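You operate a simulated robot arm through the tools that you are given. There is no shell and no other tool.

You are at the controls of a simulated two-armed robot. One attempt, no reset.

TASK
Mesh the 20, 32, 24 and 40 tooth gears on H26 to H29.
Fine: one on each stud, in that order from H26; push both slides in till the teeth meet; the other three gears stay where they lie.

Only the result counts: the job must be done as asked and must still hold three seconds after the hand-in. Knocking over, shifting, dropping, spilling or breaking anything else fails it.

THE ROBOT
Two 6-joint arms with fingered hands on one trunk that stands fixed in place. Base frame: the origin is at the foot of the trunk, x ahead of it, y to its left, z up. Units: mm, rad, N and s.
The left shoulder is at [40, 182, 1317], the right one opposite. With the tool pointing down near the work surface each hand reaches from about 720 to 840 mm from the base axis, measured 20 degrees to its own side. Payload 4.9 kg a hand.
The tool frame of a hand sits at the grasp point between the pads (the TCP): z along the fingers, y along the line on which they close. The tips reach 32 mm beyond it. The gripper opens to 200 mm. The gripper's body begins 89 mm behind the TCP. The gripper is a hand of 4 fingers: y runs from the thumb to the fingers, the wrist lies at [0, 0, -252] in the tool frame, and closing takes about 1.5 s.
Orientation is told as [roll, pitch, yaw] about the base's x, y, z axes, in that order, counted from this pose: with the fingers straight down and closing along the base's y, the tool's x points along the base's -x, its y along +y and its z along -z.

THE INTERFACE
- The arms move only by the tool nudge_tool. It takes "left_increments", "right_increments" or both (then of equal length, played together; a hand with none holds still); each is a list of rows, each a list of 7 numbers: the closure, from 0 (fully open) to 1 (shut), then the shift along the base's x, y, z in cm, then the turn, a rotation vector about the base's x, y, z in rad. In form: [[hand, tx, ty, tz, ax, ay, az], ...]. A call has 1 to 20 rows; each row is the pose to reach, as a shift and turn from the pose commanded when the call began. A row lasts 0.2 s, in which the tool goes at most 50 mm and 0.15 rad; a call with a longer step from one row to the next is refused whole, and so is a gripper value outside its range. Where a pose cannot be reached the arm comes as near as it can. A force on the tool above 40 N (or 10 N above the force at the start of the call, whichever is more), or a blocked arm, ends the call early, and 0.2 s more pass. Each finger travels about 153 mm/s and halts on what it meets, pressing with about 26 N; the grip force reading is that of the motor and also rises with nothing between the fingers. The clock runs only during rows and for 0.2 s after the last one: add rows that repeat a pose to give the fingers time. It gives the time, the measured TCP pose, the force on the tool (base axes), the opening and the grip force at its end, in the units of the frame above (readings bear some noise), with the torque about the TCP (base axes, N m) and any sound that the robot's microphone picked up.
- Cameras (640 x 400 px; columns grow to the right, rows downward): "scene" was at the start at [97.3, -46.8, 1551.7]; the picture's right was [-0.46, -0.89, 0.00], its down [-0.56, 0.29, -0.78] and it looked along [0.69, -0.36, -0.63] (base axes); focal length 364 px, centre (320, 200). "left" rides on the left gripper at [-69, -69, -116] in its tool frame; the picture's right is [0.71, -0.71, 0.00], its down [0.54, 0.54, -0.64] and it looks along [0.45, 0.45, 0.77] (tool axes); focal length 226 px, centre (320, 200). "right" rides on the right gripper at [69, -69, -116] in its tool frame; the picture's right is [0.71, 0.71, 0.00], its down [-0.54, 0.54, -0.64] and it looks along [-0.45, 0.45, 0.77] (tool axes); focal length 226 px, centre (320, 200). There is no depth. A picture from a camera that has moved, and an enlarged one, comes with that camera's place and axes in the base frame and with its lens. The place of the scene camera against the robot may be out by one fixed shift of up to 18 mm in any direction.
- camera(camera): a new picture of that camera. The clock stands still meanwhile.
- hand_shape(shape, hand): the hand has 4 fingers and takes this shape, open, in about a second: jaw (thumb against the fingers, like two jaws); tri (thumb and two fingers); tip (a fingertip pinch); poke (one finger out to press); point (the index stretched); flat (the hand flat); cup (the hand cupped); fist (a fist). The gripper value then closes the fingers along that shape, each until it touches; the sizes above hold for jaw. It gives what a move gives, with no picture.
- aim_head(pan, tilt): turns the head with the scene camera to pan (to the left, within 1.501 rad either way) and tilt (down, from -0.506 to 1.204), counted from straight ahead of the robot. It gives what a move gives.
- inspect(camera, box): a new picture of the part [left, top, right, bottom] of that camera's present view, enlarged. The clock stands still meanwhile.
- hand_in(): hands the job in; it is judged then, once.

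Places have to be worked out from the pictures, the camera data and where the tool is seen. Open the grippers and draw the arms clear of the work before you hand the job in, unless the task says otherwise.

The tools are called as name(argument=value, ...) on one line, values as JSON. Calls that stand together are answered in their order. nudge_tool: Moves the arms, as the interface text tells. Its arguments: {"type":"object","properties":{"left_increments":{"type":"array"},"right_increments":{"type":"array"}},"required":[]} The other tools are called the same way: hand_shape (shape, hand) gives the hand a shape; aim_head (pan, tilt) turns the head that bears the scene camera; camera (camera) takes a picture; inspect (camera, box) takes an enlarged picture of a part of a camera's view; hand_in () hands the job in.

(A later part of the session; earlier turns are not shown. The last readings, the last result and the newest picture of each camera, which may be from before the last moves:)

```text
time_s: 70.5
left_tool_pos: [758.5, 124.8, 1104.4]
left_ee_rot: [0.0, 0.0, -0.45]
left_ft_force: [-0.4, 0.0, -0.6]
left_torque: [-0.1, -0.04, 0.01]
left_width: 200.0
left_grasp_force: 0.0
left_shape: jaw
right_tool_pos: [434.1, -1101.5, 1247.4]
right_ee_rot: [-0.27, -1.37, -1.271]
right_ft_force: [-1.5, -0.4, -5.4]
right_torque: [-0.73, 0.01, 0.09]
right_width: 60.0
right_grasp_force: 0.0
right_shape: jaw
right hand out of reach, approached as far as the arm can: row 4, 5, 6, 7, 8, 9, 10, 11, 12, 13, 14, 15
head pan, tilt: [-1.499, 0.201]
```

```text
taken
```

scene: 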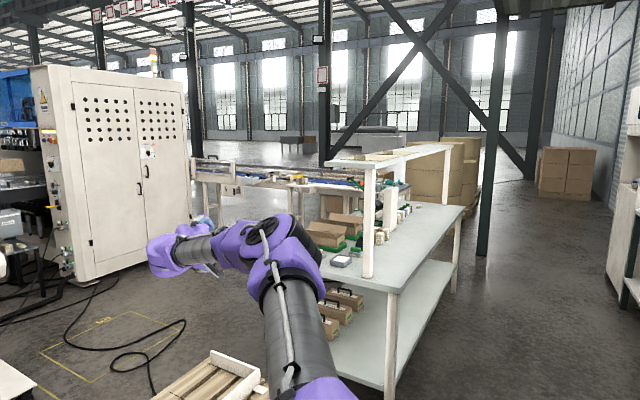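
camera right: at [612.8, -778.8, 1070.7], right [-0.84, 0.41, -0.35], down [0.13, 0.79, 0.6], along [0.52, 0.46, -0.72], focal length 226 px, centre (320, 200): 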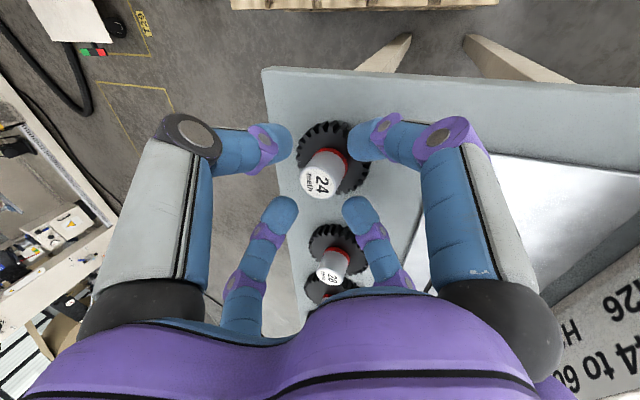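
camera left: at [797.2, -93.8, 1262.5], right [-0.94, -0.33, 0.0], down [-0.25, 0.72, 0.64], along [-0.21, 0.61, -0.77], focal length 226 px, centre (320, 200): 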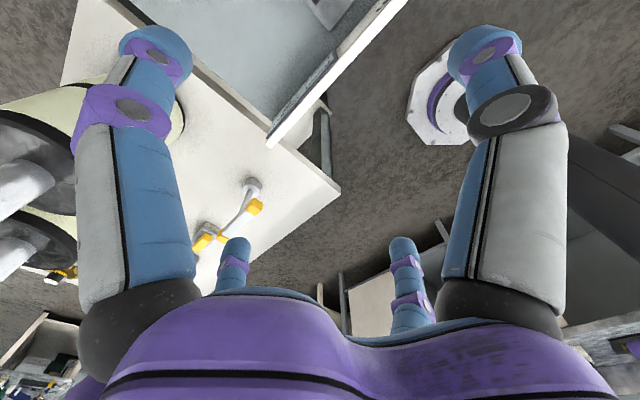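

The arm is back in front-right. I turn the tool to point forward while moving ahead, at z ≈ 1350 where nothing stands, as preparation for the leftward test.

nudge_tool(right_increments=[[0.7, 2, 4, 1, 0, 0, 0.12], [0.7, 4, 8, 2, 0, 0, 0.24], [0.7, 6, 12, 3, 0, 0, 0.36], [0.7, 8, 16, 4, 0, 0, 0.48], [0.7, 10, 20, 5, 0, 0, 0.6], [0.7, 12, 24, 6, 0, 0, 0.72], [0.7, 14.5, 28, 7, 0, 0, 0.84], [0.7, 17, 32, 8, 0, 0, 0.96], [0.7, 19.5, 36, 9, 0, 0, 1.08], [0.7, 22, 40, 10, 0, 0, 1.2], [0.7, 24, 44, 11, 0, 0, 1.2], [0.7, 25, 47, 11, 0, 0, 1.2], [0.7, 25, 47, 11, 0, 0, 1.2]])

nudge_tool(right_increments=[[0.7, 1, 4, 0, 0, 0, 0], [0.7, 2, 8, 0, 0, 0, 0], [0.7, 3, 12, 0, 0, 0, 0], [0.7, 4, 16, 0, 0, 0, 0], [0.7, 4, 20, 0, 0, 0, 0], [0.7, 4, 24, 0, 0, 0, 0], [0.7, 4, 28, 0, 0, 0, 0], [0.7, 4, 32, 0, 0, 0, 0], [0.7, 4, 36, 0, 0, 0, 0], [0.7, 4, 40, 0, 0, 0, 0], [0.7, 4, 40, 0, 0, 0, 0]])

aim_head(pan=-0.7, tilt=0.4)

camera(camera="scene")

```text
time_s: 73.3
left_tool_pos: [759.5, 124.6, 1106.1]
left_ee_rot: [-0.001, -0.001, -0.451]
left_ft_force: [0.2, -0.3, 1.0]
left_torque: [-0.06, 0.0, 0.04]
left_width: 200.1
left_grasp_force: 0.1
left_shape: jaw
right_tool_pos: [690.7, -631.3, 1340.9]
right_ee_rot: [-0.359, -1.376, 0.006]
right_ft_force: [-1.0, 0.5, -0.5]
right_torque: [0.02, 0.01, -0.01]
right_width: 59.9
right_grasp_force: 0.1
right_shape: jaw
right hand out of reach, approached as far as the arm can: row 1, 2, 3, 4, 5, 6, 7, 8, 9, 10, 11, 12, 13
head pan, tilt: [-1.499, 0.201]
```

```text
time_s: 75.8
left_tool_pos: [759.8, 122.8, 1105.0]
left_ee_rot: [-0.001, 0.0, -0.45]
left_ft_force: [-0.5, -0.5, 0.0]
left_torque: [-0.02, -0.01, -0.05]
left_width: 199.7
left_grasp_force: 0.0
left_shape: jaw
right_tool_pos: [579.9, -422.7, 1397.0]
right_ee_rot: [-0.383, -1.388, 0.045]
right_ft_force: [-1.1, 0.3, 0.5]
right_torque: [0.04, -0.01, 0.01]
right_width: 59.9
right_grasp_force: 0.1
right_shape: jaw
right hand out of reach, approached as far as the arm can: row 1, 2, 3, 4, 5, 6, 7, 8, 9, 10, 11
head pan, tilt: [-1.499, 0.201]
```

```text
time_s: 76.9
left_tool_pos: [760.5, 122.5, 1105.4]
left_ee_rot: [0.001, 0.0, -0.449]
left_ft_force: [-0.1, 0.6, 0.1]
left_torque: [0.05, -0.01, 0.0]
left_width: 199.9
left_grasp_force: 0.2
left_shape: jaw
right_tool_pos: [579.7, -422.1, 1395.8]
right_ee_rot: [-0.385, -1.387, 0.047]
right_ft_force: [0.3, 0.4, -0.5]
right_torque: [-0.02, 0.01, 0.02]
right_width: 59.9
right_grasp_force: 0.0
right_shape: jaw
head pan, tilt: [-0.7, 0.4]
```

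```text
taken
```

scene: 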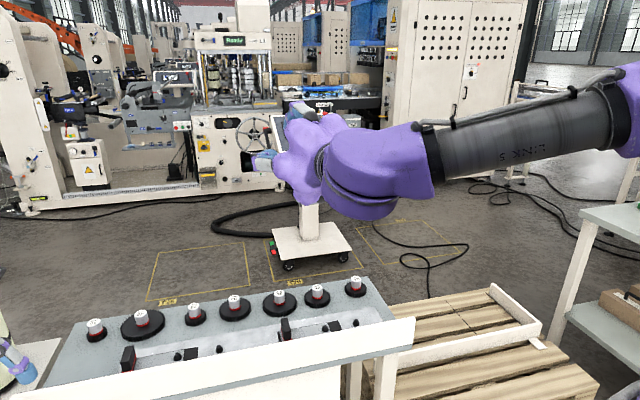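

Fitting every stop point with UR5e-like link lengths gives one constant: the second joint stops at 30° in this posture. So a shoulder flip is needed, and the cleanest way is to cross with the tool pointing down and its yaw following the forearm, so that the wrist joints stay put. First I bring the tool back to pointing down in front-right, high up.

nudge_tool(right_increments=[[0.7, -1, -1.8, -2.3, 0, 0.139, 0], [0.7, -2, -3.6, -4.7, 0, 0.277, 0], [0.7, -3, -5.5, -7, 0, 0.416, 0], [0.7, -4, -7.3, -9.4, 0, 0.555, 0], [0.7, -5, -9.1, -11.7, 0, 0.694, 0], [0.7, -6, -10.9, -14, 0, 0.832, 0], [0.7, -7, -12.7, -16.4, 0, 0.971, 0], [0.7, -8, -14.6, -18.7, 0, 1.11, 0], [0.7, -9, -16.4, -21, 0, 1.248, 0], [0.7, -10, -18.2, -23.4, 0, 1.387, 0], [0.7, -10, -18.2, -23.4, 0, 1.387, 0]])

nudge_tool(right_increments=[[0.7, 0, 2.8, -0.5, 0.113, 0, 0], [0.7, 0, 5.6, -1, 0.226, 0, 0], [0.7, 0, 8.4, -1.4, 0.339, 0, 0], [0.7, 0, 8.4, -1.4, 0.339, 0, 0]])

camera(camera="scene")

```text
time_s: 79.3
left_tool_pos: [760.7, 122.7, 1104.4]
left_ee_rot: [0.0, -0.001, -0.451]
left_ft_force: [0.2, 0.4, -0.6]
left_torque: [0.0, 0.03, 0.02]
left_width: 199.8
left_grasp_force: 0.1
left_shape: jaw
right_tool_pos: [479.7, -601.7, 1162.8]
right_ee_rot: [-0.341, 0.002, 0.008]
right_ft_force: [-0.7, 0.0, -0.5]
right_torque: [-0.01, 0.03, -0.02]
right_width: 60.2
right_grasp_force: 0.1
right_shape: jaw
right hand out of reach, approached as far as the arm can: row 3, 4, 5, 6
head pan, tilt: [-0.7, 0.4]
```

```text
time_s: 80.3
left_tool_pos: [758.8, 123.2, 1105.4]
left_ee_rot: [0.0, 0.0, -0.45]
left_ft_force: [-0.4, -0.1, 0.4]
left_torque: [0.0, 0.0, 0.02]
left_width: 200.1
left_grasp_force: 0.0
left_shape: jaw
right_tool_pos: [479.2, -517.9, 1147.7]
right_ee_rot: [-0.001, -0.004, 0.007]
right_ft_force: [-0.1, 0.6, -0.3]
right_torque: [0.0, 0.0, -0.01]
right_width: 59.9
right_grasp_force: 0.2
right_shape: jaw
head pan, tilt: [-0.7, 0.4]
```

```text
taken
```

scene: 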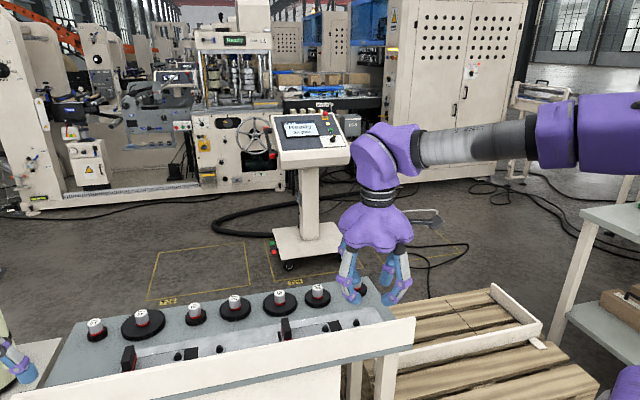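

The tool is down again with yaw near 0 and all is quiet on the bench. I now run the crossing path to the right with the tool down and the yaw following the forearm, first as far as abreast of the shoulder axis.

nudge_tool(right_increments=[[0.7, -1.3, -3.9, -1.7, 0, 0, -0.1], [0.7, -2.6, -7.7, -3.3, 0, 0, -0.2], [0.7, -4, -11.6, -5, 0, 0, -0.3], [0.7, -5.3, -15.5, -6.7, 0, 0, -0.4], [0.7, -6.6, -19.3, -8.3, 0, 0, -0.5], [0.7, -7.9, -23.2, -10, 0, 0, -0.6], [0.7, -9.9, -25.8, -12.2, 0, 0, -0.67], [0.7, -11.9, -28.4, -14.4, 0, 0, -0.74], [0.7, -13.9, -31, -16.6, 0, 0, -0.82], [0.7, -15.9, -33.6, -18.8, 0, 0, -0.89], [0.7, -17.9, -36.2, -21, 0, 0, -0.96], [0.7, -21.9, -37.6, -21.1, 0, 0, -1.03], [0.7, -25.9, -39, -21.2, 0, 0, -1.1], [0.7, -29.9, -40.4, -21.3, 0, 0, -1.17], [0.7, -33.9, -41.8, -21.4, 0, 0, -1.24], [0.7, -37.9, -43.2, -21.5, 0, 0, -1.3]])

aim_head(pan=-1.5, tilt=0.4)

camera(camera="scene")

```text
time_s: 83.7
left_tool_pos: [760.6, 123.5, 1106.4]
left_ee_rot: [-0.001, -0.001, -0.45]
left_ft_force: [-0.1, 0.7, 0.3]
left_torque: [0.0, 0.04, 0.02]
left_width: 199.9
left_grasp_force: 0.0
left_shape: jaw
right_tool_pos: [289.7, -833.6, 764.3]
right_ee_rot: [0.025, -0.018, -1.197]
right_ft_force: [-0.9, -0.1, -0.4]
right_torque: [0.05, -0.03, -0.01]
right_width: 60.1
right_grasp_force: 0.0
right_shape: jaw
right hand out of reach, approached as far as the arm can: row 2, 3, 4, 5, 6, 7, 8, 9, 10, 11, 12, 13, 14, 15, 16
head pan, tilt: [-0.7, 0.4]
stopped in row 16 (right hand): the force on the tool passed its limit at 68 N (the readings are from after the stop); the commanded pose is now the measured one
```

```text
time_s: 84.8
left_tool_pos: [760.2, 123.3, 1104.3]
left_ee_rot: [0.002, 0.0, -0.448]
left_ft_force: [-0.2, -0.4, -0.2]
left_torque: [-0.02, 0.02, -0.01]
left_width: 200.0
left_grasp_force: 0.0
left_shape: jaw
right_tool_pos: [287.8, -833.3, 763.7]
right_ee_rot: [0.024, -0.02, -1.196]
right_ft_force: [0.2, 0.9, 0.4]
right_torque: [-0.01, 0.0, -0.02]
right_width: 59.9
right_grasp_force: 0.2
right_shape: jaw
head pan, tilt: [-1.499, 0.4]
```

```text
taken
```

scene: 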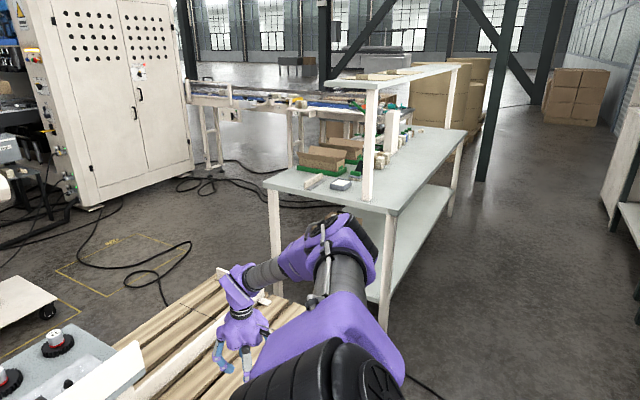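

The arm drifted down to z ≈ 764 and touched something, with a 68 N spike. I stop this path, raise the hand in small steps and inspect the pallet area for any change.

nudge_tool(right_increments=[[0.7, 0, 0, 2, 0, 0, 0], [0.7, 0, 0, 5, 0, 0, 0], [0.7, 0, 0, 8, 0, 0, 0], [0.7, 0, 0, 12, 0, 0, 0]])

aim_head(pan=-0.9, tilt=0.6)

camera(camera="scene")

camera(camera="right")

```text
time_s: 85.8
left_tool_pos: [760.9, 124.1, 1106.2]
left_ee_rot: [0.0, -0.001, -0.45]
left_ft_force: [0.4, 1.5, 1.0]
left_torque: [0.0, -0.03, -0.01]
left_width: 199.8
left_grasp_force: 0.0
left_shape: jaw
right_tool_pos: [290.0, -832.6, 774.2]
right_ee_rot: [0.02, -0.018, -1.197]
right_ft_force: [0.1, 0.2, 0.5]
right_torque: [0.04, -0.01, 0.03]
right_width: 60.1
right_grasp_force: 0.0
right_shape: jaw
right hand out of reach, approached as far as the arm can: row 1, 2, 3, 4
head pan, tilt: [-1.499, 0.4]
```

```text
time_s: 86.8
left_tool_pos: [759.6, 124.2, 1105.0]
left_ee_rot: [0.002, 0.0, -0.45]
left_ft_force: [-0.2, -0.2, 0.2]
left_torque: [-0.03, 0.01, -0.01]
left_width: 199.8
left_grasp_force: 0.1
left_shape: jaw
right_tool_pos: [289.8, -832.9, 774.3]
right_ee_rot: [0.022, -0.018, -1.2]
right_ft_force: [-0.6, -0.4, 0.2]
right_torque: [0.0, 0.01, 0.01]
right_width: 60.0
right_grasp_force: 0.1
right_shape: jaw
head pan, tilt: [-0.901, 0.6]
```

```text
taken
```

scene: 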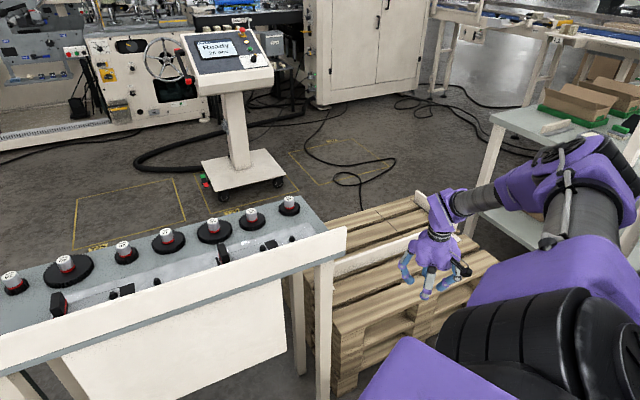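

```text
taken
camera right: at [198.2, -793.5, 887.7], right [0.4, 0.92, 0.0], down [0.68, -0.3, 0.66], along [0.61, -0.27, -0.75], focal length 226 px, centre (320, 200)
```

right: 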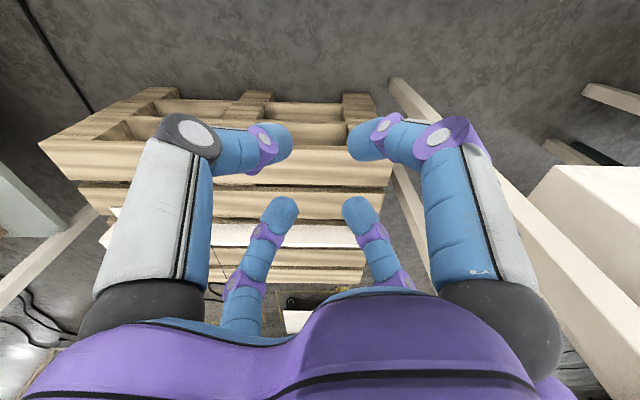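

I take the same head view as before (pan -0.7, tilt 0.6), to compare the pallet stack with the earlier picture.

aim_head(pan=-0.7, tilt=0.6)

camera(camera="scene")

```text
time_s: 87.6
left_tool_pos: [759.6, 123.7, 1105.2]
left_ee_rot: [0.001, -0.001, -0.45]
left_ft_force: [0.0, 0.2, -0.4]
left_torque: [-0.02, 0.0, 0.02]
left_width: 199.8
left_grasp_force: 0.1
left_shape: jaw
right_tool_pos: [289.5, -832.7, 774.2]
right_ee_rot: [0.021, -0.021, -1.199]
right_ft_force: [0.9, 0.7, -0.2]
right_torque: [0.02, -0.02, 0.03]
right_width: 60.2
right_grasp_force: 0.0
right_shape: jaw
head pan, tilt: [-0.7, 0.6]
```

```text
taken
```

scene: 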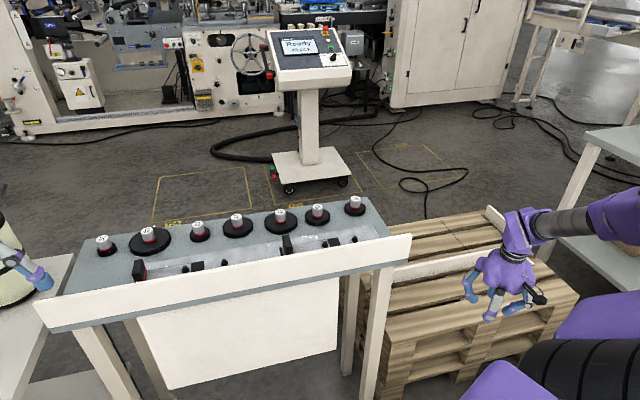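

The pallet stack and the bench look unchanged, and the contact left no trace. I return the hand up to the earlier good pose in front-right, keeping yaw at -1.2 to learn whether yaw or position causes the stops.

nudge_tool(right_increments=[[0.7, 1.5, 2.5, 3, 0, 0, 0], [0.7, 3, 5, 6, 0, 0, 0], [0.7, 4.5, 7.5, 9, 0, 0, 0], [0.7, 6, 10, 12, 0, 0, 0], [0.7, 7.5, 12.5, 15, 0, 0, 0], [0.7, 9, 15, 18, 0, 0, 0], [0.7, 10.5, 17.5, 21, 0, 0, 0], [0.7, 12, 20, 24, 0, 0, 0], [0.7, 13.5, 22.5, 27, 0, 0, 0], [0.7, 15, 25, 30, 0, 0, 0], [0.7, 17, 28, 33.5, 0, 0, 0], [0.7, 19, 31.5, 37.3, 0, 0, 0], [0.7, 19, 31.5, 37.3, 0, 0, 0]])

camera(camera="scene")

```text
refused: row 11 steps farther than a row can; nothing moved
```

```text
taken
```

scene: 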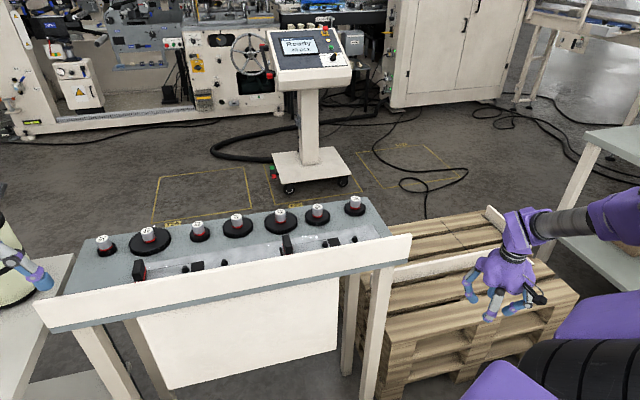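

The step was a touch too long and nothing moved. I resend it with even steps.

nudge_tool(right_increments=[[0.7, 1.4, 2.3, 2.8, 0, 0, 0], [0.7, 2.8, 4.6, 5.6, 0, 0, 0], [0.7, 4.2, 6.9, 8.4, 0, 0, 0], [0.7, 5.6, 9.2, 11.2, 0, 0, 0], [0.7, 7, 11.5, 14, 0, 0, 0], [0.7, 8.4, 13.8, 16.8, 0, 0, 0], [0.7, 9.8, 16.1, 19.6, 0, 0, 0], [0.7, 11.2, 18.4, 22.4, 0, 0, 0], [0.7, 12.6, 20.7, 25.2, 0, 0, 0], [0.7, 14, 23, 28, 0, 0, 0], [0.7, 15.4, 25.3, 30.8, 0, 0, 0], [0.7, 16.8, 27.6, 33.6, 0, 0, 0], [0.7, 18.2, 29.9, 36.4, 0, 0, 0], [0.7, 19, 31.5, 37.3, 0, 0, 0], [0.7, 19, 31.5, 37.3, 0, 0, 0]])

camera(camera="scene")

```text
time_s: 89.0
left_tool_pos: [759.6, 125.3, 1106.6]
left_ee_rot: [0.003, 0.001, -0.45]
left_ft_force: [-0.6, 0.1, 0.7]
left_torque: [-0.02, -0.02, 0.01]
left_width: 200.0
left_grasp_force: 0.1
left_shape: jaw
right_tool_pos: [421.0, -705.0, 869.9]
right_ee_rot: [0.01, 0.006, -1.252]
right_ft_force: [-6.9, -28.0, 33.1]
right_torque: [1.58, -2.59, -1.92]
right_width: 59.2
right_grasp_force: 0.0
right_shape: jaw
right hand out of reach, approached as far as the arm can: row 1, 2, 3, 4, 5, 6, 7
head pan, tilt: [-0.7, 0.6]
stopped in row 7 (right hand): the force on the tool passed its limit at 194 N (the readings are from after the stop); the commanded pose is now the measured one
```

```text
taken
```

scene: 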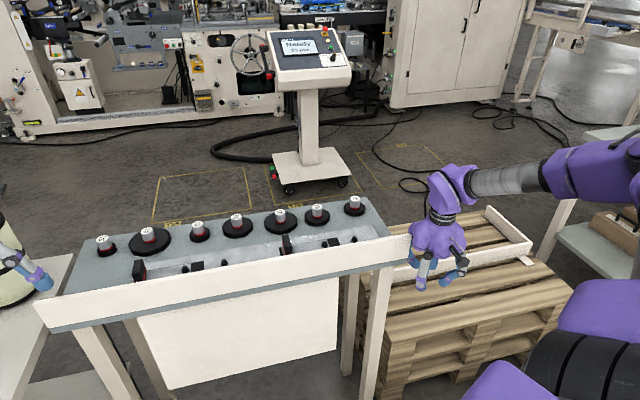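

The hand pressed against the bench's right end, though the bench and gears look unmoved. I back straight off, away from the bench, in the direction the contact force pushes.

nudge_tool(right_increments=[[0.7, -1, -2, 0.5, 0, 0, 0], [0.7, -2.5, -5, 1, 0, 0, 0], [0.7, -4, -8, 1, 0, 0, 0], [0.7, -4, -8, 1, 0, 0, 0]])

camera(camera="scene")

```text
time_s: 90.0
left_tool_pos: [759.8, 122.1, 1105.5]
left_ee_rot: [0.001, -0.001, -0.45]
left_ft_force: [-0.1, -1.3, 0.1]
left_torque: [0.17, -0.04, 0.01]
left_width: 199.9
left_grasp_force: 0.1
left_shape: jaw
right_tool_pos: [400.3, -768.7, 865.3]
right_ee_rot: [0.013, 0.017, -1.243]
right_ft_force: [-0.7, -1.8, -0.3]
right_torque: [0.07, -0.02, 0.02]
right_width: 60.1
right_grasp_force: 0.0
right_shape: jaw
right hand out of reach, approached as far as the arm can: row 1, 2, 3, 4
head pan, tilt: [-0.7, 0.6]
```

```text
taken
```

scene: 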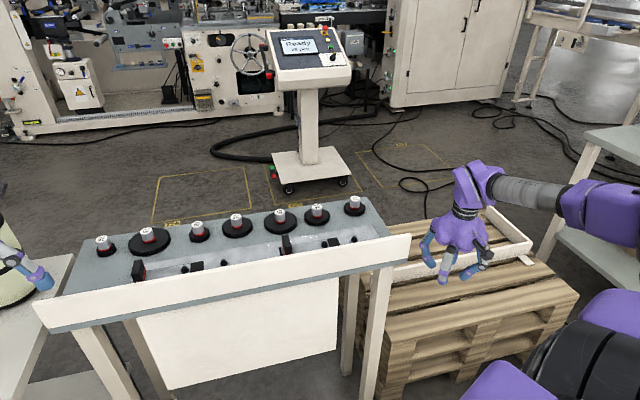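

The hand is free. I now rotate the yaw back toward -0.45 while rising slowly, checking the response.

nudge_tool(right_increments=[[0.7, 0, 0, 1, 0, 0, 0.14], [0.7, 0, 0, 2, 0, 0, 0.28], [0.7, 0, 0, 3, 0, 0, 0.42], [0.7, 0, 0, 4, 0, 0, 0.56], [0.7, 0, 0, 5, 0, 0, 0.7], [0.7, 0, 0, 6, 0, 0, 0.8], [0.7, 0, 0, 8, 0, 0, 0.8]])

nudge_tool(right_increments=[[0.7, 0, 0, 4, 0, 0, 0], [0.7, 0, 0, 8, 0, 0, 0], [0.7, 0, 0, 12, 0, 0, 0], [0.7, 0, 0, 16, 0, 0, 0], [0.7, 0, 0, 20, 0, 0, 0], [0.7, 0, 0, 20, 0, 0, 0]])

camera(camera="scene")

```text
time_s: 91.6
left_tool_pos: [759.9, 125.1, 1104.4]
left_ee_rot: [0.002, 0.0, -0.448]
left_ft_force: [0.3, 0.6, -0.2]
left_torque: [-0.03, -0.02, -0.01]
left_width: 199.8
left_grasp_force: 0.1
left_shape: jaw
right_tool_pos: [429.8, -746.0, 931.2]
right_ee_rot: [0.009, 0.013, -0.445]
right_ft_force: [-3.1, -8.3, -2.0]
right_torque: [0.13, 0.01, -0.05]
right_width: 58.9
right_grasp_force: 0.1
right_shape: jaw
right hand out of reach, approached as far as the arm can: row 2, 3, 4, 5, 6, 7
head pan, tilt: [-0.7, 0.6]
```

```text
time_s: 93.0
left_tool_pos: [759.5, 125.8, 1104.9]
left_ee_rot: [0.002, -0.001, -0.45]
left_ft_force: [-0.6, 0.4, 0.7]
left_torque: [-0.01, -0.01, -0.01]
left_width: 199.9
left_grasp_force: 0.2
left_shape: jaw
right_tool_pos: [448.5, -740.7, 1138.7]
right_ee_rot: [0.011, 0.015, -0.445]
right_ft_force: [-0.1, 0.3, 1.0]
right_torque: [-0.04, -0.06, -0.01]
right_width: 59.9
right_grasp_force: 0.0
right_shape: jaw
right hand out of reach, approached as far as the arm can: row 1, 2, 3, 4, 5, 6
head pan, tilt: [-0.7, 0.6]
```

```text
taken
```

scene: 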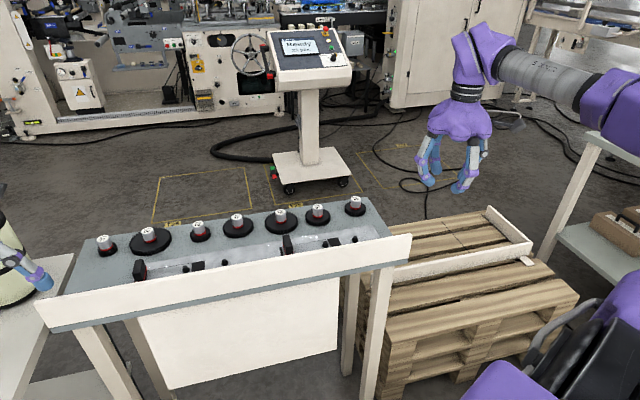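

The small orientation residues at these stops point to the forearm-roll joint sitting at its wrap limit whenever the tool points down in this posture. With the tool pointing up that roll would be centred. So I return to the good front-right pose, and then turn the hand up by rolling it about the forearm.

nudge_tool(right_increments=[[0.7, 0.5, 3.7, 0.2, 0, 0, 0.075], [0.7, 1, 7.4, 0.4, 0, 0, 0.15], [0.7, 1.5, 11.1, 0.6, 0, 0, 0.225], [0.7, 2, 14.8, 0.8, 0, 0, 0.3], [0.7, 2.6, 18.5, 0.9, 0, 0, 0.375], [0.7, 3.1, 22.3, 0.9, 0, 0, 0.45], [0.7, 3.1, 22.3, 0.9, 0, 0, 0.45]])

camera(camera="scene")

```text
time_s: 94.6
left_tool_pos: [761.1, 124.9, 1105.2]
left_ee_rot: [0.0, 0.0, -0.447]
left_ft_force: [-0.5, 0.5, -0.1]
left_torque: [-0.08, 0.0, 0.01]
left_width: 200.0
left_grasp_force: 0.0
left_shape: jaw
right_tool_pos: [479.9, -518.2, 1146.1]
right_ee_rot: [0.011, 0.014, 0.004]
right_ft_force: [0.4, -0.6, 0.2]
right_torque: [-0.02, -0.02, -0.01]
right_width: 59.9
right_grasp_force: 0.0
right_shape: jaw
head pan, tilt: [-0.7, 0.6]
```

```text
taken
```

scene: 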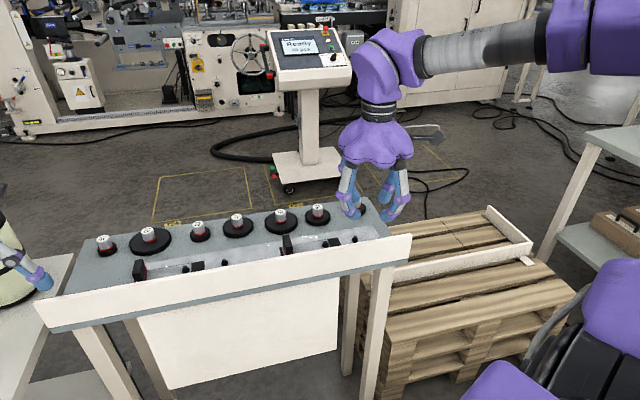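

The arm is back at the clean pose (480, -518, 1146). I now roll the hand about the forearm axis, down towards the left-back, keeping the wrist in place and edging it away from the trunk.

nudge_tool(right_increments=[[0.7, -2.0, 2.2, 0.28, 0.117, 0.09, 0], [0.7, -3.9, 4.3, 1.1, 0.234, 0.181, 0], [0.7, -5.8, 6.4, 2.44, 0.351, 0.271, 0], [0.7, -7.5, 8.2, 4.29, 0.468, 0.361, 0], [0.7, -9.0, 9.8, 6.59, 0.585, 0.451, 0], [0.7, -10.3, 11.1, 9.3, 0.702, 0.542, 0], [0.7, -11.3, 12.0, 12.36, 0.818, 0.632, 0]])

camera(camera="scene")

```text
time_s: 96.2
left_tool_pos: [759.6, 124.2, 1105.8]
left_ee_rot: [0.002, 0.0, -0.449]
left_ft_force: [-0.3, 0.2, 0.2]
left_torque: [-0.03, -0.02, -0.01]
left_width: 200.0
left_grasp_force: 0.0
left_shape: jaw
right_tool_pos: [367.9, -397.7, 1270.7]
right_ee_rot: [0.948, 0.559, 0.299]
right_ft_force: [0.5, 0.2, -0.2]
right_torque: [0.02, 0.02, 0.02]
right_width: 59.8
right_grasp_force: 0.0
right_shape: jaw
head pan, tilt: [-0.7, 0.6]
```

```text
taken
```

scene: 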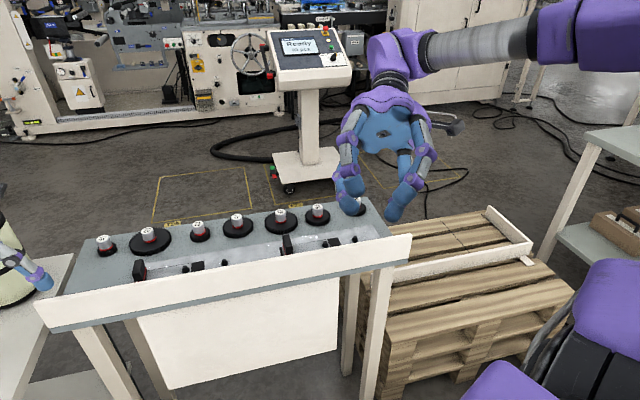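

The roll works with no limit reported. I continue the same rotation until the hand points up.

nudge_tool(right_increments=[[0.7, -0.85, 0.9, 3.33, 0.117, 0.09, 0], [0.7, -1.39, 1.39, 6.88, 0.234, 0.181, 0], [0.7, -1.61, 1.47, 10.55, 0.351, 0.271, 0], [0.7, -1.49, 1.11, 14.28, 0.468, 0.361, 0], [0.7, -1.03, 0.31, 17.98, 0.585, 0.451, 0], [0.7, -0.24, -0.91, 21.56, 0.702, 0.542, 0], [0.7, 0.84, -2.57, 24.95, 0.818, 0.632, 0], [0.7, 2.08, -4.17, 28.07, 0.935, 0.722, 0], [0.7, 3.58, -6.12, 30.87, 1.052, 0.813, 0], [0.7, 5.32, -8.37, 33.27, 1.169, 0.903, 0], [0.7, 7.26, -10.88, 35.22, 1.286, 0.993, 0], [0.7, 9.35, -13.58, 36.68, 1.403, 1.083, 0], [0.7, 11.54, -16.43, 37.63, 1.52, 1.174, 0], [0.7, 13.07, -18.4, 37.96, 1.599, 1.235, 0], [0.7, 14.3, -20.0, 38.04, 1.663, 1.284, 0]])

aim_head(pan=-1.0, tilt=0.3)

camera(camera="scene")

```text
time_s: 99.4
left_tool_pos: [760.9, 124.1, 1105.4]
left_ee_rot: [0.003, 0.0, -0.449]
left_ft_force: [-0.4, -0.1, 0.2]
left_torque: [-0.01, 0.01, 0.0]
left_width: 199.8
left_grasp_force: 0.0
left_shape: jaw
right_tool_pos: [511.4, -597.5, 1651.9]
right_ee_rot: [-3.136, -0.01, 1.309]
right_ft_force: [0.1, 0.5, 0.7]
right_torque: [-0.01, 0.0, 0.01]
right_width: 60.0
right_grasp_force: 0.1
right_shape: jaw
right hand out of reach, approached as far as the arm can: row 3, 4, 5, 6, 7, 8, 9, 10, 11
head pan, tilt: [-0.7, 0.6]
```

```text
time_s: 100.2
left_tool_pos: [760.2, 124.5, 1105.1]
left_ee_rot: [0.001, 0.0, -0.449]
left_ft_force: [-0.8, 0.9, -0.6]
left_torque: [0.01, 0.02, -0.02]
left_width: 200.0
left_grasp_force: 0.1
left_shape: jaw
right_tool_pos: [510.1, -596.6, 1650.8]
right_ee_rot: [-3.139, -0.011, 1.309]
right_ft_force: [0.4, -0.1, -0.1]
right_torque: [0.01, 0.06, 0.01]
right_width: 59.9
right_grasp_force: 0.1
right_shape: jaw
head pan, tilt: [-1.0, 0.3]
```

```text
taken
```

scene: 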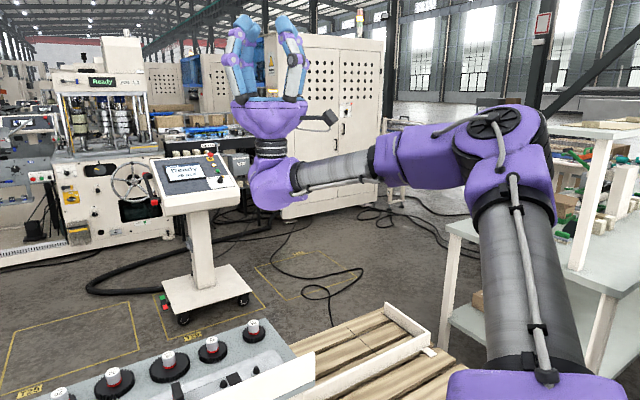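

The hand now points straight up in a clean pose. I move the wrist out to the right towards the shoulder-axis height in two legs with the yaw following, and check before crossing.

nudge_tool(right_increments=[[0.7, -2.2, -3.1, -2, 0, 0, -0.07], [0.7, -4.4, -6.1, -4, 0, 0, -0.14], [0.7, -6.6, -9.2, -6, 0, 0, -0.22], [0.7, -8.8, -12.2, -8, 0, 0, -0.29], [0.7, -11, -15.3, -9.9, 0, 0, -0.36], [0.7, -13, -17.9, -12.1, 0, 0, -0.43], [0.7, -15, -20.5, -14.3, 0, 0, -0.5], [0.7, -17, -23.1, -16.5, 0, 0, -0.58], [0.7, -19, -25.7, -18.7, 0, 0, -0.65], [0.7, -21, -28.3, -20.9, 0, 0, -0.72], [0.7, -21, -28.3, -20.9, 0, 0, -0.72]])

aim_head(pan=-1.4, tilt=0.3)

camera(camera="scene")

```text
time_s: 102.6
left_tool_pos: [760.6, 126.7, 1104.3]
left_ee_rot: [0.001, 0.003, -0.446]
left_ft_force: [0.9, 1.1, -0.7]
left_torque: [-0.07, 0.06, 0.04]
left_width: 199.8
left_grasp_force: 0.1
left_shape: jaw
right_tool_pos: [379.4, -861.1, 1420.2]
right_ee_rot: [-3.132, -0.007, 0.589]
right_ft_force: [0.8, 0.7, 0.5]
right_torque: [0.02, -0.05, 0.0]
right_width: 59.7
right_grasp_force: 0.2
right_shape: jaw
right hand out of reach, approached as far as the arm can: row 2, 3, 4, 5, 6, 7, 8, 9, 10, 11
head pan, tilt: [-1.0, 0.3]
```

```text
time_s: 103.5
left_tool_pos: [760.6, 125.1, 1104.7]
left_ee_rot: [0.001, -0.001, -0.449]
left_ft_force: [1.0, -0.1, 0.5]
left_torque: [-0.01, -0.01, 0.02]
left_width: 200.0
left_grasp_force: 0.1
left_shape: jaw
right_tool_pos: [376.7, -862.4, 1420.5]
right_ee_rot: [-3.131, -0.008, 0.59]
right_ft_force: [-0.3, 0.5, -0.6]
right_torque: [0.01, 0.01, -0.01]
right_width: 59.9
right_grasp_force: 0.1
right_shape: jaw
head pan, tilt: [-1.4, 0.3]
```

```text
taken
```

scene: 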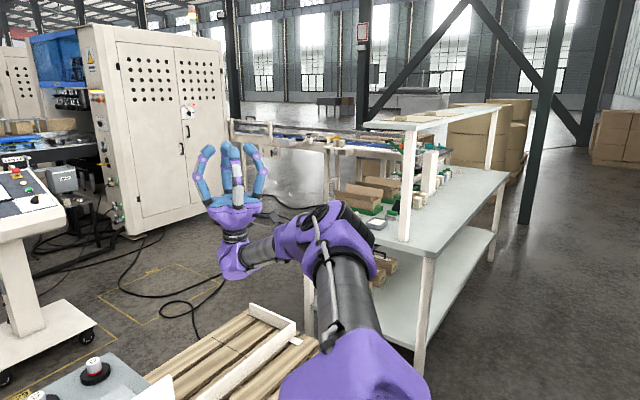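

The second joint still refuses to pass its lower stop even with the tool up. To learn whether the left arm has the freedom that the right lacks, I test the left arm inward over the bench, high above it and tilted forward 0.5 rad.

nudge_tool(left_increments=[[0, 0, -4, 0, -0.03, -0.065, 0], [0, -0.5, -8, 0, -0.062, -0.13, 0], [0, -1, -12, 0, -0.093, -0.195, 0], [0, -1.5, -16, 0, -0.124, -0.26, 0], [0, -2, -20, 0, -0.155, -0.325, 0], [0, -2, -24, 0, -0.186, -0.39, 0], [0, -2, -27.3, 0, -0.217, -0.45, 0], [0, -2, -27.3, 0, -0.217, -0.45, 0]])

aim_head(pan=-0.2, tilt=0.6)

camera(camera="scene")

```text
time_s: 105.3
left_tool_pos: [837.6, -69.3, 1107.1]
left_ee_rot: [-0.001, -0.5, -0.448]
left_ft_force: [-0.4, 0.5, 0.2]
left_torque: [-0.02, 0.0, -0.02]
left_width: 199.9
left_grasp_force: 0.0
left_shape: jaw
left hand out of reach, approached as far as the arm can: row 4, 5, 6, 7, 8
right_tool_pos: [377.1, -862.3, 1420.6]
right_ee_rot: [-3.131, -0.01, 0.589]
right_ft_force: [0.6, 0.2, -0.8]
right_torque: [-0.02, -0.03, -0.03]
right_width: 60.3
right_grasp_force: 0.0
right_shape: jaw
head pan, tilt: [-1.4, 0.3]
```

```text
time_s: 106.7
left_tool_pos: [837.1, -68.3, 1106.4]
left_ee_rot: [0.0, -0.498, -0.448]
left_ft_force: [-0.3, 0.6, 0.1]
left_torque: [0.0, 0.0, 0.02]
left_width: 199.8
left_grasp_force: 0.1
left_shape: jaw
right_tool_pos: [377.9, -863.0, 1420.6]
right_ee_rot: [-3.13, -0.009, 0.59]
right_ft_force: [1.1, -1.1, -0.3]
right_torque: [0.02, 0.0, 0.01]
right_width: 60.1
right_grasp_force: 0.0
right_shape: jaw
head pan, tilt: [-0.201, 0.6]
```

```text
taken
```

scene: 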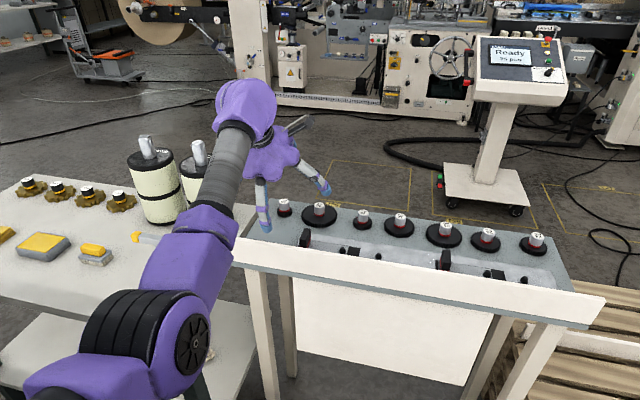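

The left arm also slid along a limit, forward to (837, -69). I return it to its earlier upright pose, then try it outward toward the mirror image of the right hand's home, at the same safe height, to see how much range it has.

nudge_tool(left_increments=[[0, -1.3, 3.2, 0, 0.036, 0.075, 0], [0, -2.6, 6.4, 0, 0.072, 0.15, 0], [0, -3.9, 9.6, 0, 0.108, 0.225, 0], [0, -5.2, 12.8, 0, 0.145, 0.3, 0], [0, -6.5, 16, 0, 0.181, 0.375, 0], [0, -7.7, 19.2, 0, 0.217, 0.45, 0], [0, -7.7, 19.2, 0, 0.217, 0.45, 0]])

nudge_tool(left_increments=[[0, -1.3, 4.2, 0, 0, 0, 0], [0, -2.6, 8.4, 0, 0, 0, 0], [0, -4, 12.6, 0, 0, 0, 0], [0, -6, 16.8, 0, 0, 0, 0], [0, -9, 20, 0, 0, 0, 0], [0, -12, 23.5, 0, 0, 0, 0], [0, -15, 27, 0, 0, 0, 0], [0, -15, 27, 0, 0, 0, 0]])

aim_head(pan=0.3, tilt=0.6)

camera(camera="scene")

```text
time_s: 108.3
left_tool_pos: [760.8, 124.7, 1109.1]
left_ee_rot: [0.001, 0.002, -0.449]
left_ft_force: [0.6, 0.1, -0.4]
left_torque: [-0.02, 0.0, -0.01]
left_width: 199.9
left_grasp_force: 0.1
left_shape: jaw
right_tool_pos: [375.9, -862.7, 1420.8]
right_ee_rot: [-3.13, -0.006, 0.59]
right_ft_force: [0.0, 0.3, -0.1]
right_torque: [0.01, 0.03, 0.01]
right_width: 60.4
right_grasp_force: 0.0
right_shape: jaw
head pan, tilt: [-0.201, 0.6]
```

```text
time_s: 110.1
left_tool_pos: [730.5, 380.3, 1057.6]
left_ee_rot: [0.001, 0.0, -0.449]
left_ft_force: [0.7, 0.0, -0.9]
left_torque: [-0.03, -0.01, 0.04]
left_width: 199.9
left_grasp_force: 0.1
left_shape: jaw
left hand out of reach, approached as far as the arm can: row 1, 2, 3, 4, 5, 6, 7, 8
right_tool_pos: [377.1, -862.7, 1420.0]
right_ee_rot: [-3.133, -0.008, 0.589]
right_ft_force: [0.3, 0.4, 0.0]
right_torque: [-0.03, -0.04, 0.01]
right_width: 60.3
right_grasp_force: 0.0
right_shape: jaw
head pan, tilt: [-0.201, 0.6]
```

```text
time_s: 111.0
left_tool_pos: [730.2, 379.4, 1057.0]
left_ee_rot: [0.003, 0.0, -0.449]
left_ft_force: [-0.5, -0.2, -0.6]
left_torque: [0.0, -0.01, 0.0]
left_width: 199.8
left_grasp_force: 0.1
left_shape: jaw
right_tool_pos: [377.2, -863.0, 1420.1]
right_ee_rot: [-3.13, -0.008, 0.591]
right_ft_force: [-0.2, -0.2, 0.5]
right_torque: [0.0, 0.02, 0.05]
right_width: 60.1
right_grasp_force: 0.1
right_shape: jaw
head pan, tilt: [0.3, 0.6]
```

```text
taken
```

scene: 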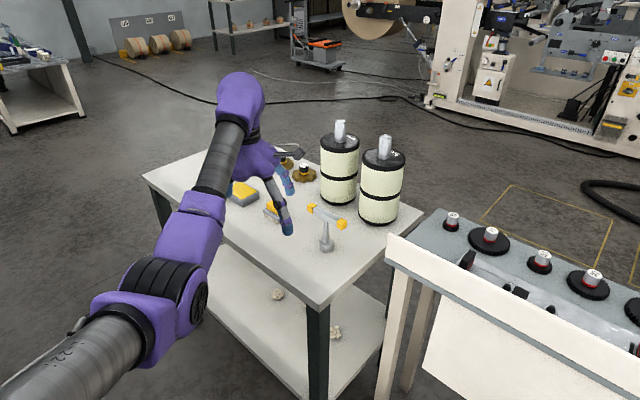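

The left arm is limited too, and it has drifted over the side table at z ≈ 1057. I bring it back to its earlier safe pose at once.

nudge_tool(left_increments=[[0, 0.5, -4, 1, 0, 0, 0], [0, 1, -8, 2, 0, 0, 0], [0, 1.5, -12, 3, 0, 0, 0], [0, 2, -16, 4, 0, 0, 0], [0, 2.5, -20, 4.5, 0, 0, 0], [0, 3, -24, 5, 0, 0, 0], [0, 3, -25.5, 5, 0, 0, 0], [0, 3, -25.5, 5, 0, 0, 0]])

camera(camera="scene")

```text
time_s: 112.8
left_tool_pos: [760.6, 123.5, 1108.0]
left_ee_rot: [0.002, 0.0, -0.448]
left_ft_force: [0.3, 0.3, -0.1]
left_torque: [-0.02, -0.04, 0.0]
left_width: 200.0
left_grasp_force: 0.1
left_shape: jaw
left hand out of reach, approached as far as the arm can: row 1, 2, 3, 4
right_tool_pos: [376.2, -862.2, 1419.7]
right_ee_rot: [-3.131, -0.008, 0.589]
right_ft_force: [-0.4, 0.8, -0.1]
right_torque: [-0.02, 0.0, 0.0]
right_width: 60.1
right_grasp_force: 0.0
right_shape: jaw
head pan, tilt: [0.3, 0.6]
```

```text
taken
```

scene: 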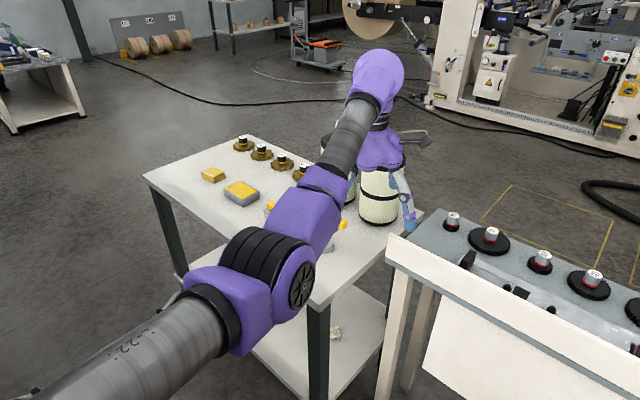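

Nothing was disturbed. I test once more whether the wrist is what blocks the crossing: at the present tool-up pose I rotate yaw by a further -0.7 and then try the short move right and back.

nudge_tool(right_increments=[[0.7, 0, 0, 0, 0, 0, -0.14], [0.7, 0, 0, 0, 0, 0, -0.28], [0.7, 0, 0, 0, 0, 0, -0.42], [0.7, 0, 0, 0, 0, 0, -0.56], [0.7, 0, 0, 0, 0, 0, -0.7], [0.7, 0, 0, 0, 0, 0, -0.7]])

nudge_tool(right_increments=[[0.7, -3, -2, 1, 0, 0, 0], [0.7, -6, -4, 2, 0, 0, 0], [0.7, -9, -6, 3, 0, 0, 0], [0.7, -12, -7, 3, 0, 0, 0], [0.7, -12, -7, 3, 0, 0, 0]])

```text
time_s: 114.2
left_tool_pos: [761.6, 123.6, 1107.0]
left_ee_rot: [0.002, 0.0, -0.447]
left_ft_force: [0.9, 0.6, -0.3]
left_torque: [0.0, -0.01, 0.01]
left_width: 200.0
left_grasp_force: 0.0
left_shape: jaw
right_tool_pos: [375.6, -858.5, 1421.6]
right_ee_rot: [-3.135, -0.007, -0.111]
right_ft_force: [-0.3, -0.5, -0.9]
right_torque: [-0.01, -0.02, 0.0]
right_width: 60.1
right_grasp_force: 0.0
right_shape: jaw
head pan, tilt: [0.3, 0.6]
```

```text
time_s: 115.4
left_tool_pos: [761.1, 123.9, 1107.1]
left_ee_rot: [0.0, 0.0, -0.448]
left_ft_force: [0.5, 0.1, 0.1]
left_torque: [0.02, 0.01, -0.01]
left_width: 199.8
left_grasp_force: 0.1
left_shape: jaw
right_tool_pos: [327.6, -910.1, 1428.9]
right_ee_rot: [-3.137, -0.012, -0.11]
right_ft_force: [-0.3, 0.0, 0.3]
right_torque: [-0.01, -0.03, 0.02]
right_width: 59.9
right_grasp_force: 0.0
right_shape: jaw
right hand out of reach, approached as far as the arm can: row 1, 2, 3, 4, 5
head pan, tilt: [0.3, 0.6]
```

The crossing is not going to happen, but the readings fit a simpler fact: the left arm works on a shell of about 718 to 850 mm from its shoulder. Tilted about 0.65 rad, that shell covers gears 40, 20 and 32 and all four studs, while the right arm covers gear 24 and studs H26 and H27. So I will split the work that way. First the right arm retraces its path back to a normal tool-down pose.

nudge_tool(right_increments=[[0.7, 1.8, 3.1, 2.2, 0, 0, 0.142], [0.7, 3.6, 6.3, 4.4, 0, 0, 0.284], [0.7, 5.5, 9.4, 6.7, 0, 0, 0.426], [0.7, 7.3, 12.5, 8.9, 0, 0, 0.568], [0.7, 9.1, 15.7, 11.1, 0, 0, 0.71], [0.7, 10.9, 18.8, 13.3, 0, 0, 0.852], [0.7, 12.7, 21.9, 15.5, 0, 0, 0.994], [0.7, 14.6, 25, 17.8, 0, 0, 1.136], [0.7, 16.4, 28.2, 20, 0, 0, 1.278], [0.7, 18.2, 31.3, 22.2, 0, 0, 1.42], [0.7, 18.2, 31.3, 22.2, 0, 0, 1.42]])

aim_head(pan=-0.7, tilt=0.5)

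camera(camera="scene")

```text
time_s: 117.8
left_tool_pos: [761.1, 123.8, 1108.2]
left_ee_rot: [0.002, 0.0, -0.45]
left_ft_force: [-0.3, -0.5, 1.0]
left_torque: [-0.01, -0.01, 0.0]
left_width: 199.8
left_grasp_force: 0.2
left_shape: jaw
right_tool_pos: [508.8, -597.3, 1651.2]
right_ee_rot: [-3.139, -0.008, 1.31]
right_ft_force: [-0.1, 0.1, 0.2]
right_torque: [0.01, 0.05, -0.01]
right_width: 60.1
right_grasp_force: 0.0
right_shape: jaw
right hand out of reach, approached as far as the arm can: row 1, 2, 3, 4, 5, 6, 7
head pan, tilt: [0.3, 0.6]
```

```text
time_s: 119.1
left_tool_pos: [759.7, 124.5, 1108.4]
left_ee_rot: [0.001, 0.0, -0.449]
left_ft_force: [0.3, 0.0, 0.3]
left_torque: [0.05, -0.03, 0.0]
left_width: 199.9
left_grasp_force: 0.1
left_shape: jaw
right_tool_pos: [508.6, -598.9, 1651.2]
right_ee_rot: [-3.136, -0.01, 1.311]
right_ft_force: [-0.8, 0.0, 0.0]
right_torque: [-0.02, 0.02, 0.08]
right_width: 60.1
right_grasp_force: 0.0
right_shape: jaw
head pan, tilt: [-0.7, 0.499]
```

```text
taken
```

scene: 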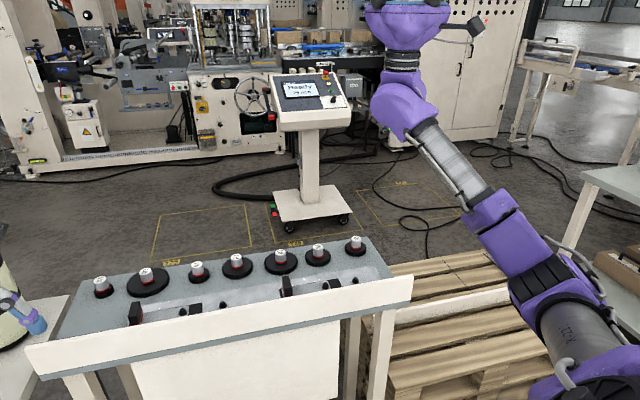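

The right arm has come back with its elbow down, which is a different posture from before at the same pose. It may now be free to go left, so I test that with the hand still up, well above everything.

nudge_tool(right_increments=[[0.7, 1.5, 4, 0, 0, 0, 0], [0.7, 3, 8, 0, 0, 0, 0], [0.7, 4.5, 12, 0, 0, 0, 0], [0.7, 6, 16, 0, 0, 0, 0], [0.7, 7.5, 20, 0, 0, 0, 0], [0.7, 9, 24, 0, 0, 0, 0], [0.7, 10, 28, 0, 0, 0, 0], [0.7, 10, 28, 0, 0, 0, 0]])

camera(camera="scene")

```text
time_s: 120.9
left_tool_pos: [761.7, 124.4, 1106.7]
left_ee_rot: [0.002, 0.001, -0.447]
left_ft_force: [0.4, 0.0, -0.1]
left_torque: [-0.02, 0.06, 0.0]
left_width: 199.9
left_grasp_force: 0.1
left_shape: jaw
right_tool_pos: [608.3, -318.1, 1650.1]
right_ee_rot: [-3.137, -0.009, 1.311]
right_ft_force: [0.7, 0.4, 0.1]
right_torque: [0.03, 0.0, -0.03]
right_width: 59.7
right_grasp_force: 0.1
right_shape: jaw
head pan, tilt: [-0.7, 0.499]
```

```text
taken
```

scene: 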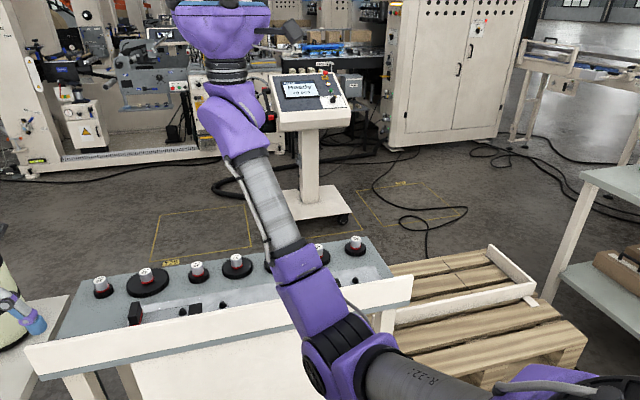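

The right arm now moves freely to the left, at (608, -318), so it is in the good posture. I turn the hand from up to forward while lowering the wrist, all high above the bench.

nudge_tool(right_increments=[[0.7, 2.4, -0.9, -2.9, 0.062, 0.129, 0], [0.7, 4.7, -1.9, -5.8, 0.124, 0.258, 0], [0.7, 7.1, -2.8, -8.7, 0.187, 0.387, 0], [0.7, 9.4, -3.7, -11.6, 0.249, 0.515, 0], [0.7, 11.8, -4.6, -14.5, 0.311, 0.644, 0], [0.7, 14.1, -5.6, -17.5, 0.373, 0.773, 0], [0.7, 16.5, -6.5, -20.4, 0.435, 0.902, 0], [0.7, 18.8, -7.4, -23.3, 0.498, 1.03, 0], [0.7, 21.2, -8.3, -26.2, 0.56, 1.159, 0], [0.7, 23.5, -9.3, -29.1, 0.622, 1.288, 0], [0.7, 25.9, -10.2, -32, 0.683, 1.414, 0], [0.7, 25.9, -10.2, -32, 0.683, 1.414, 0]])

camera(camera="scene")

```text
time_s: 123.5
left_tool_pos: [761.7, 124.7, 1107.9]
left_ee_rot: [0.001, 0.0, -0.448]
left_ft_force: [-0.2, 0.2, -1.2]
left_torque: [0.01, -0.01, 0.01]
left_width: 200.2
left_grasp_force: 0.0
left_shape: jaw
right_tool_pos: [867.9, -418.8, 1329.1]
right_ee_rot: [-1.563, -0.191, 1.112]
right_ft_force: [0.0, 0.0, 0.1]
right_torque: [-0.01, 0.01, 0.0]
right_width: 60.0
right_grasp_force: 0.0
right_shape: jaw
head pan, tilt: [-0.7, 0.499]
```

```text
taken
```

scene: 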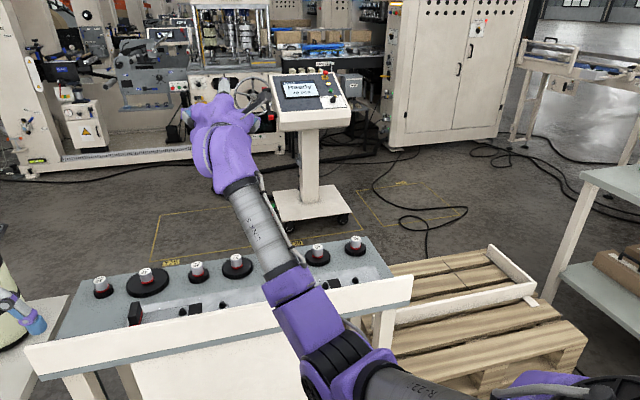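

The hand points forward in a clean pose. I continue tilting it towards down in two steps, keeping the wrist stretched outward.

nudge_tool(right_increments=[[0.7, 0.4, 0.2, -3, 0.057, 0.118, 0], [0.7, 0.8, 0.4, -6, 0.114, 0.236, 0], [0.7, 1.1, 0.5, -9, 0.171, 0.354, 0], [0.7, 1.5, 0.7, -12, 0.228, 0.471, 0], [0.7, 1.9, 0.9, -15, 0.285, 0.589, 0], [0.7, 2.2, 1.1, -17.7, 0.342, 0.707, 0], [0.7, 2.2, 1.1, -17.7, 0.342, 0.707, 0]])

camera(camera="scene")

camera(camera="right")

```text
time_s: 125.1
left_tool_pos: [761.4, 123.9, 1108.2]
left_ee_rot: [0.003, -0.001, -0.448]
left_ft_force: [0.1, 1.9, -1.0]
left_torque: [0.02, 0.02, 0.0]
left_width: 200.2
left_grasp_force: 0.1
left_shape: jaw
right_tool_pos: [890.0, -408.5, 1153.3]
right_ee_rot: [-0.769, -0.125, 0.979]
right_ft_force: [-0.4, 0.4, 0.5]
right_torque: [0.02, 0.02, 0.02]
right_width: 60.0
right_grasp_force: 0.0
right_shape: jaw
head pan, tilt: [-0.7, 0.499]
```

```text
taken
```

scene: 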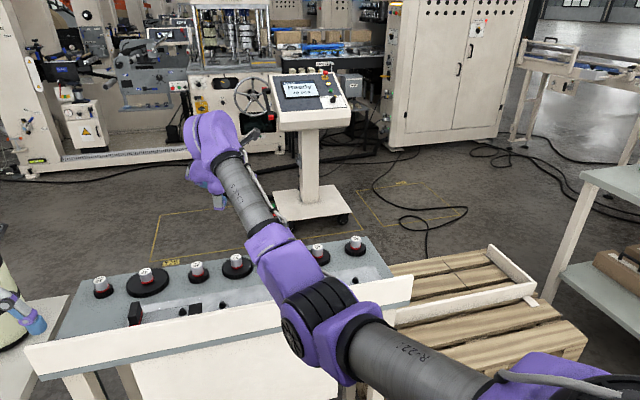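

```text
taken
camera right: at [817.4, -462.1, 1275.2], right [-0.78, -0.25, -0.58], down [-0.4, 0.9, 0.15], along [0.48, 0.35, -0.8], focal length 226 px, centre (320, 200)
```

right: 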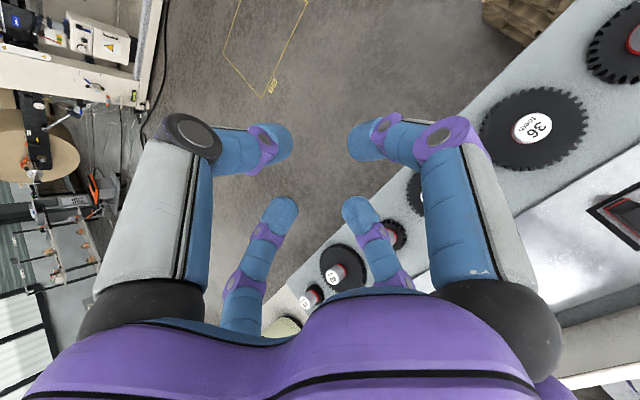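

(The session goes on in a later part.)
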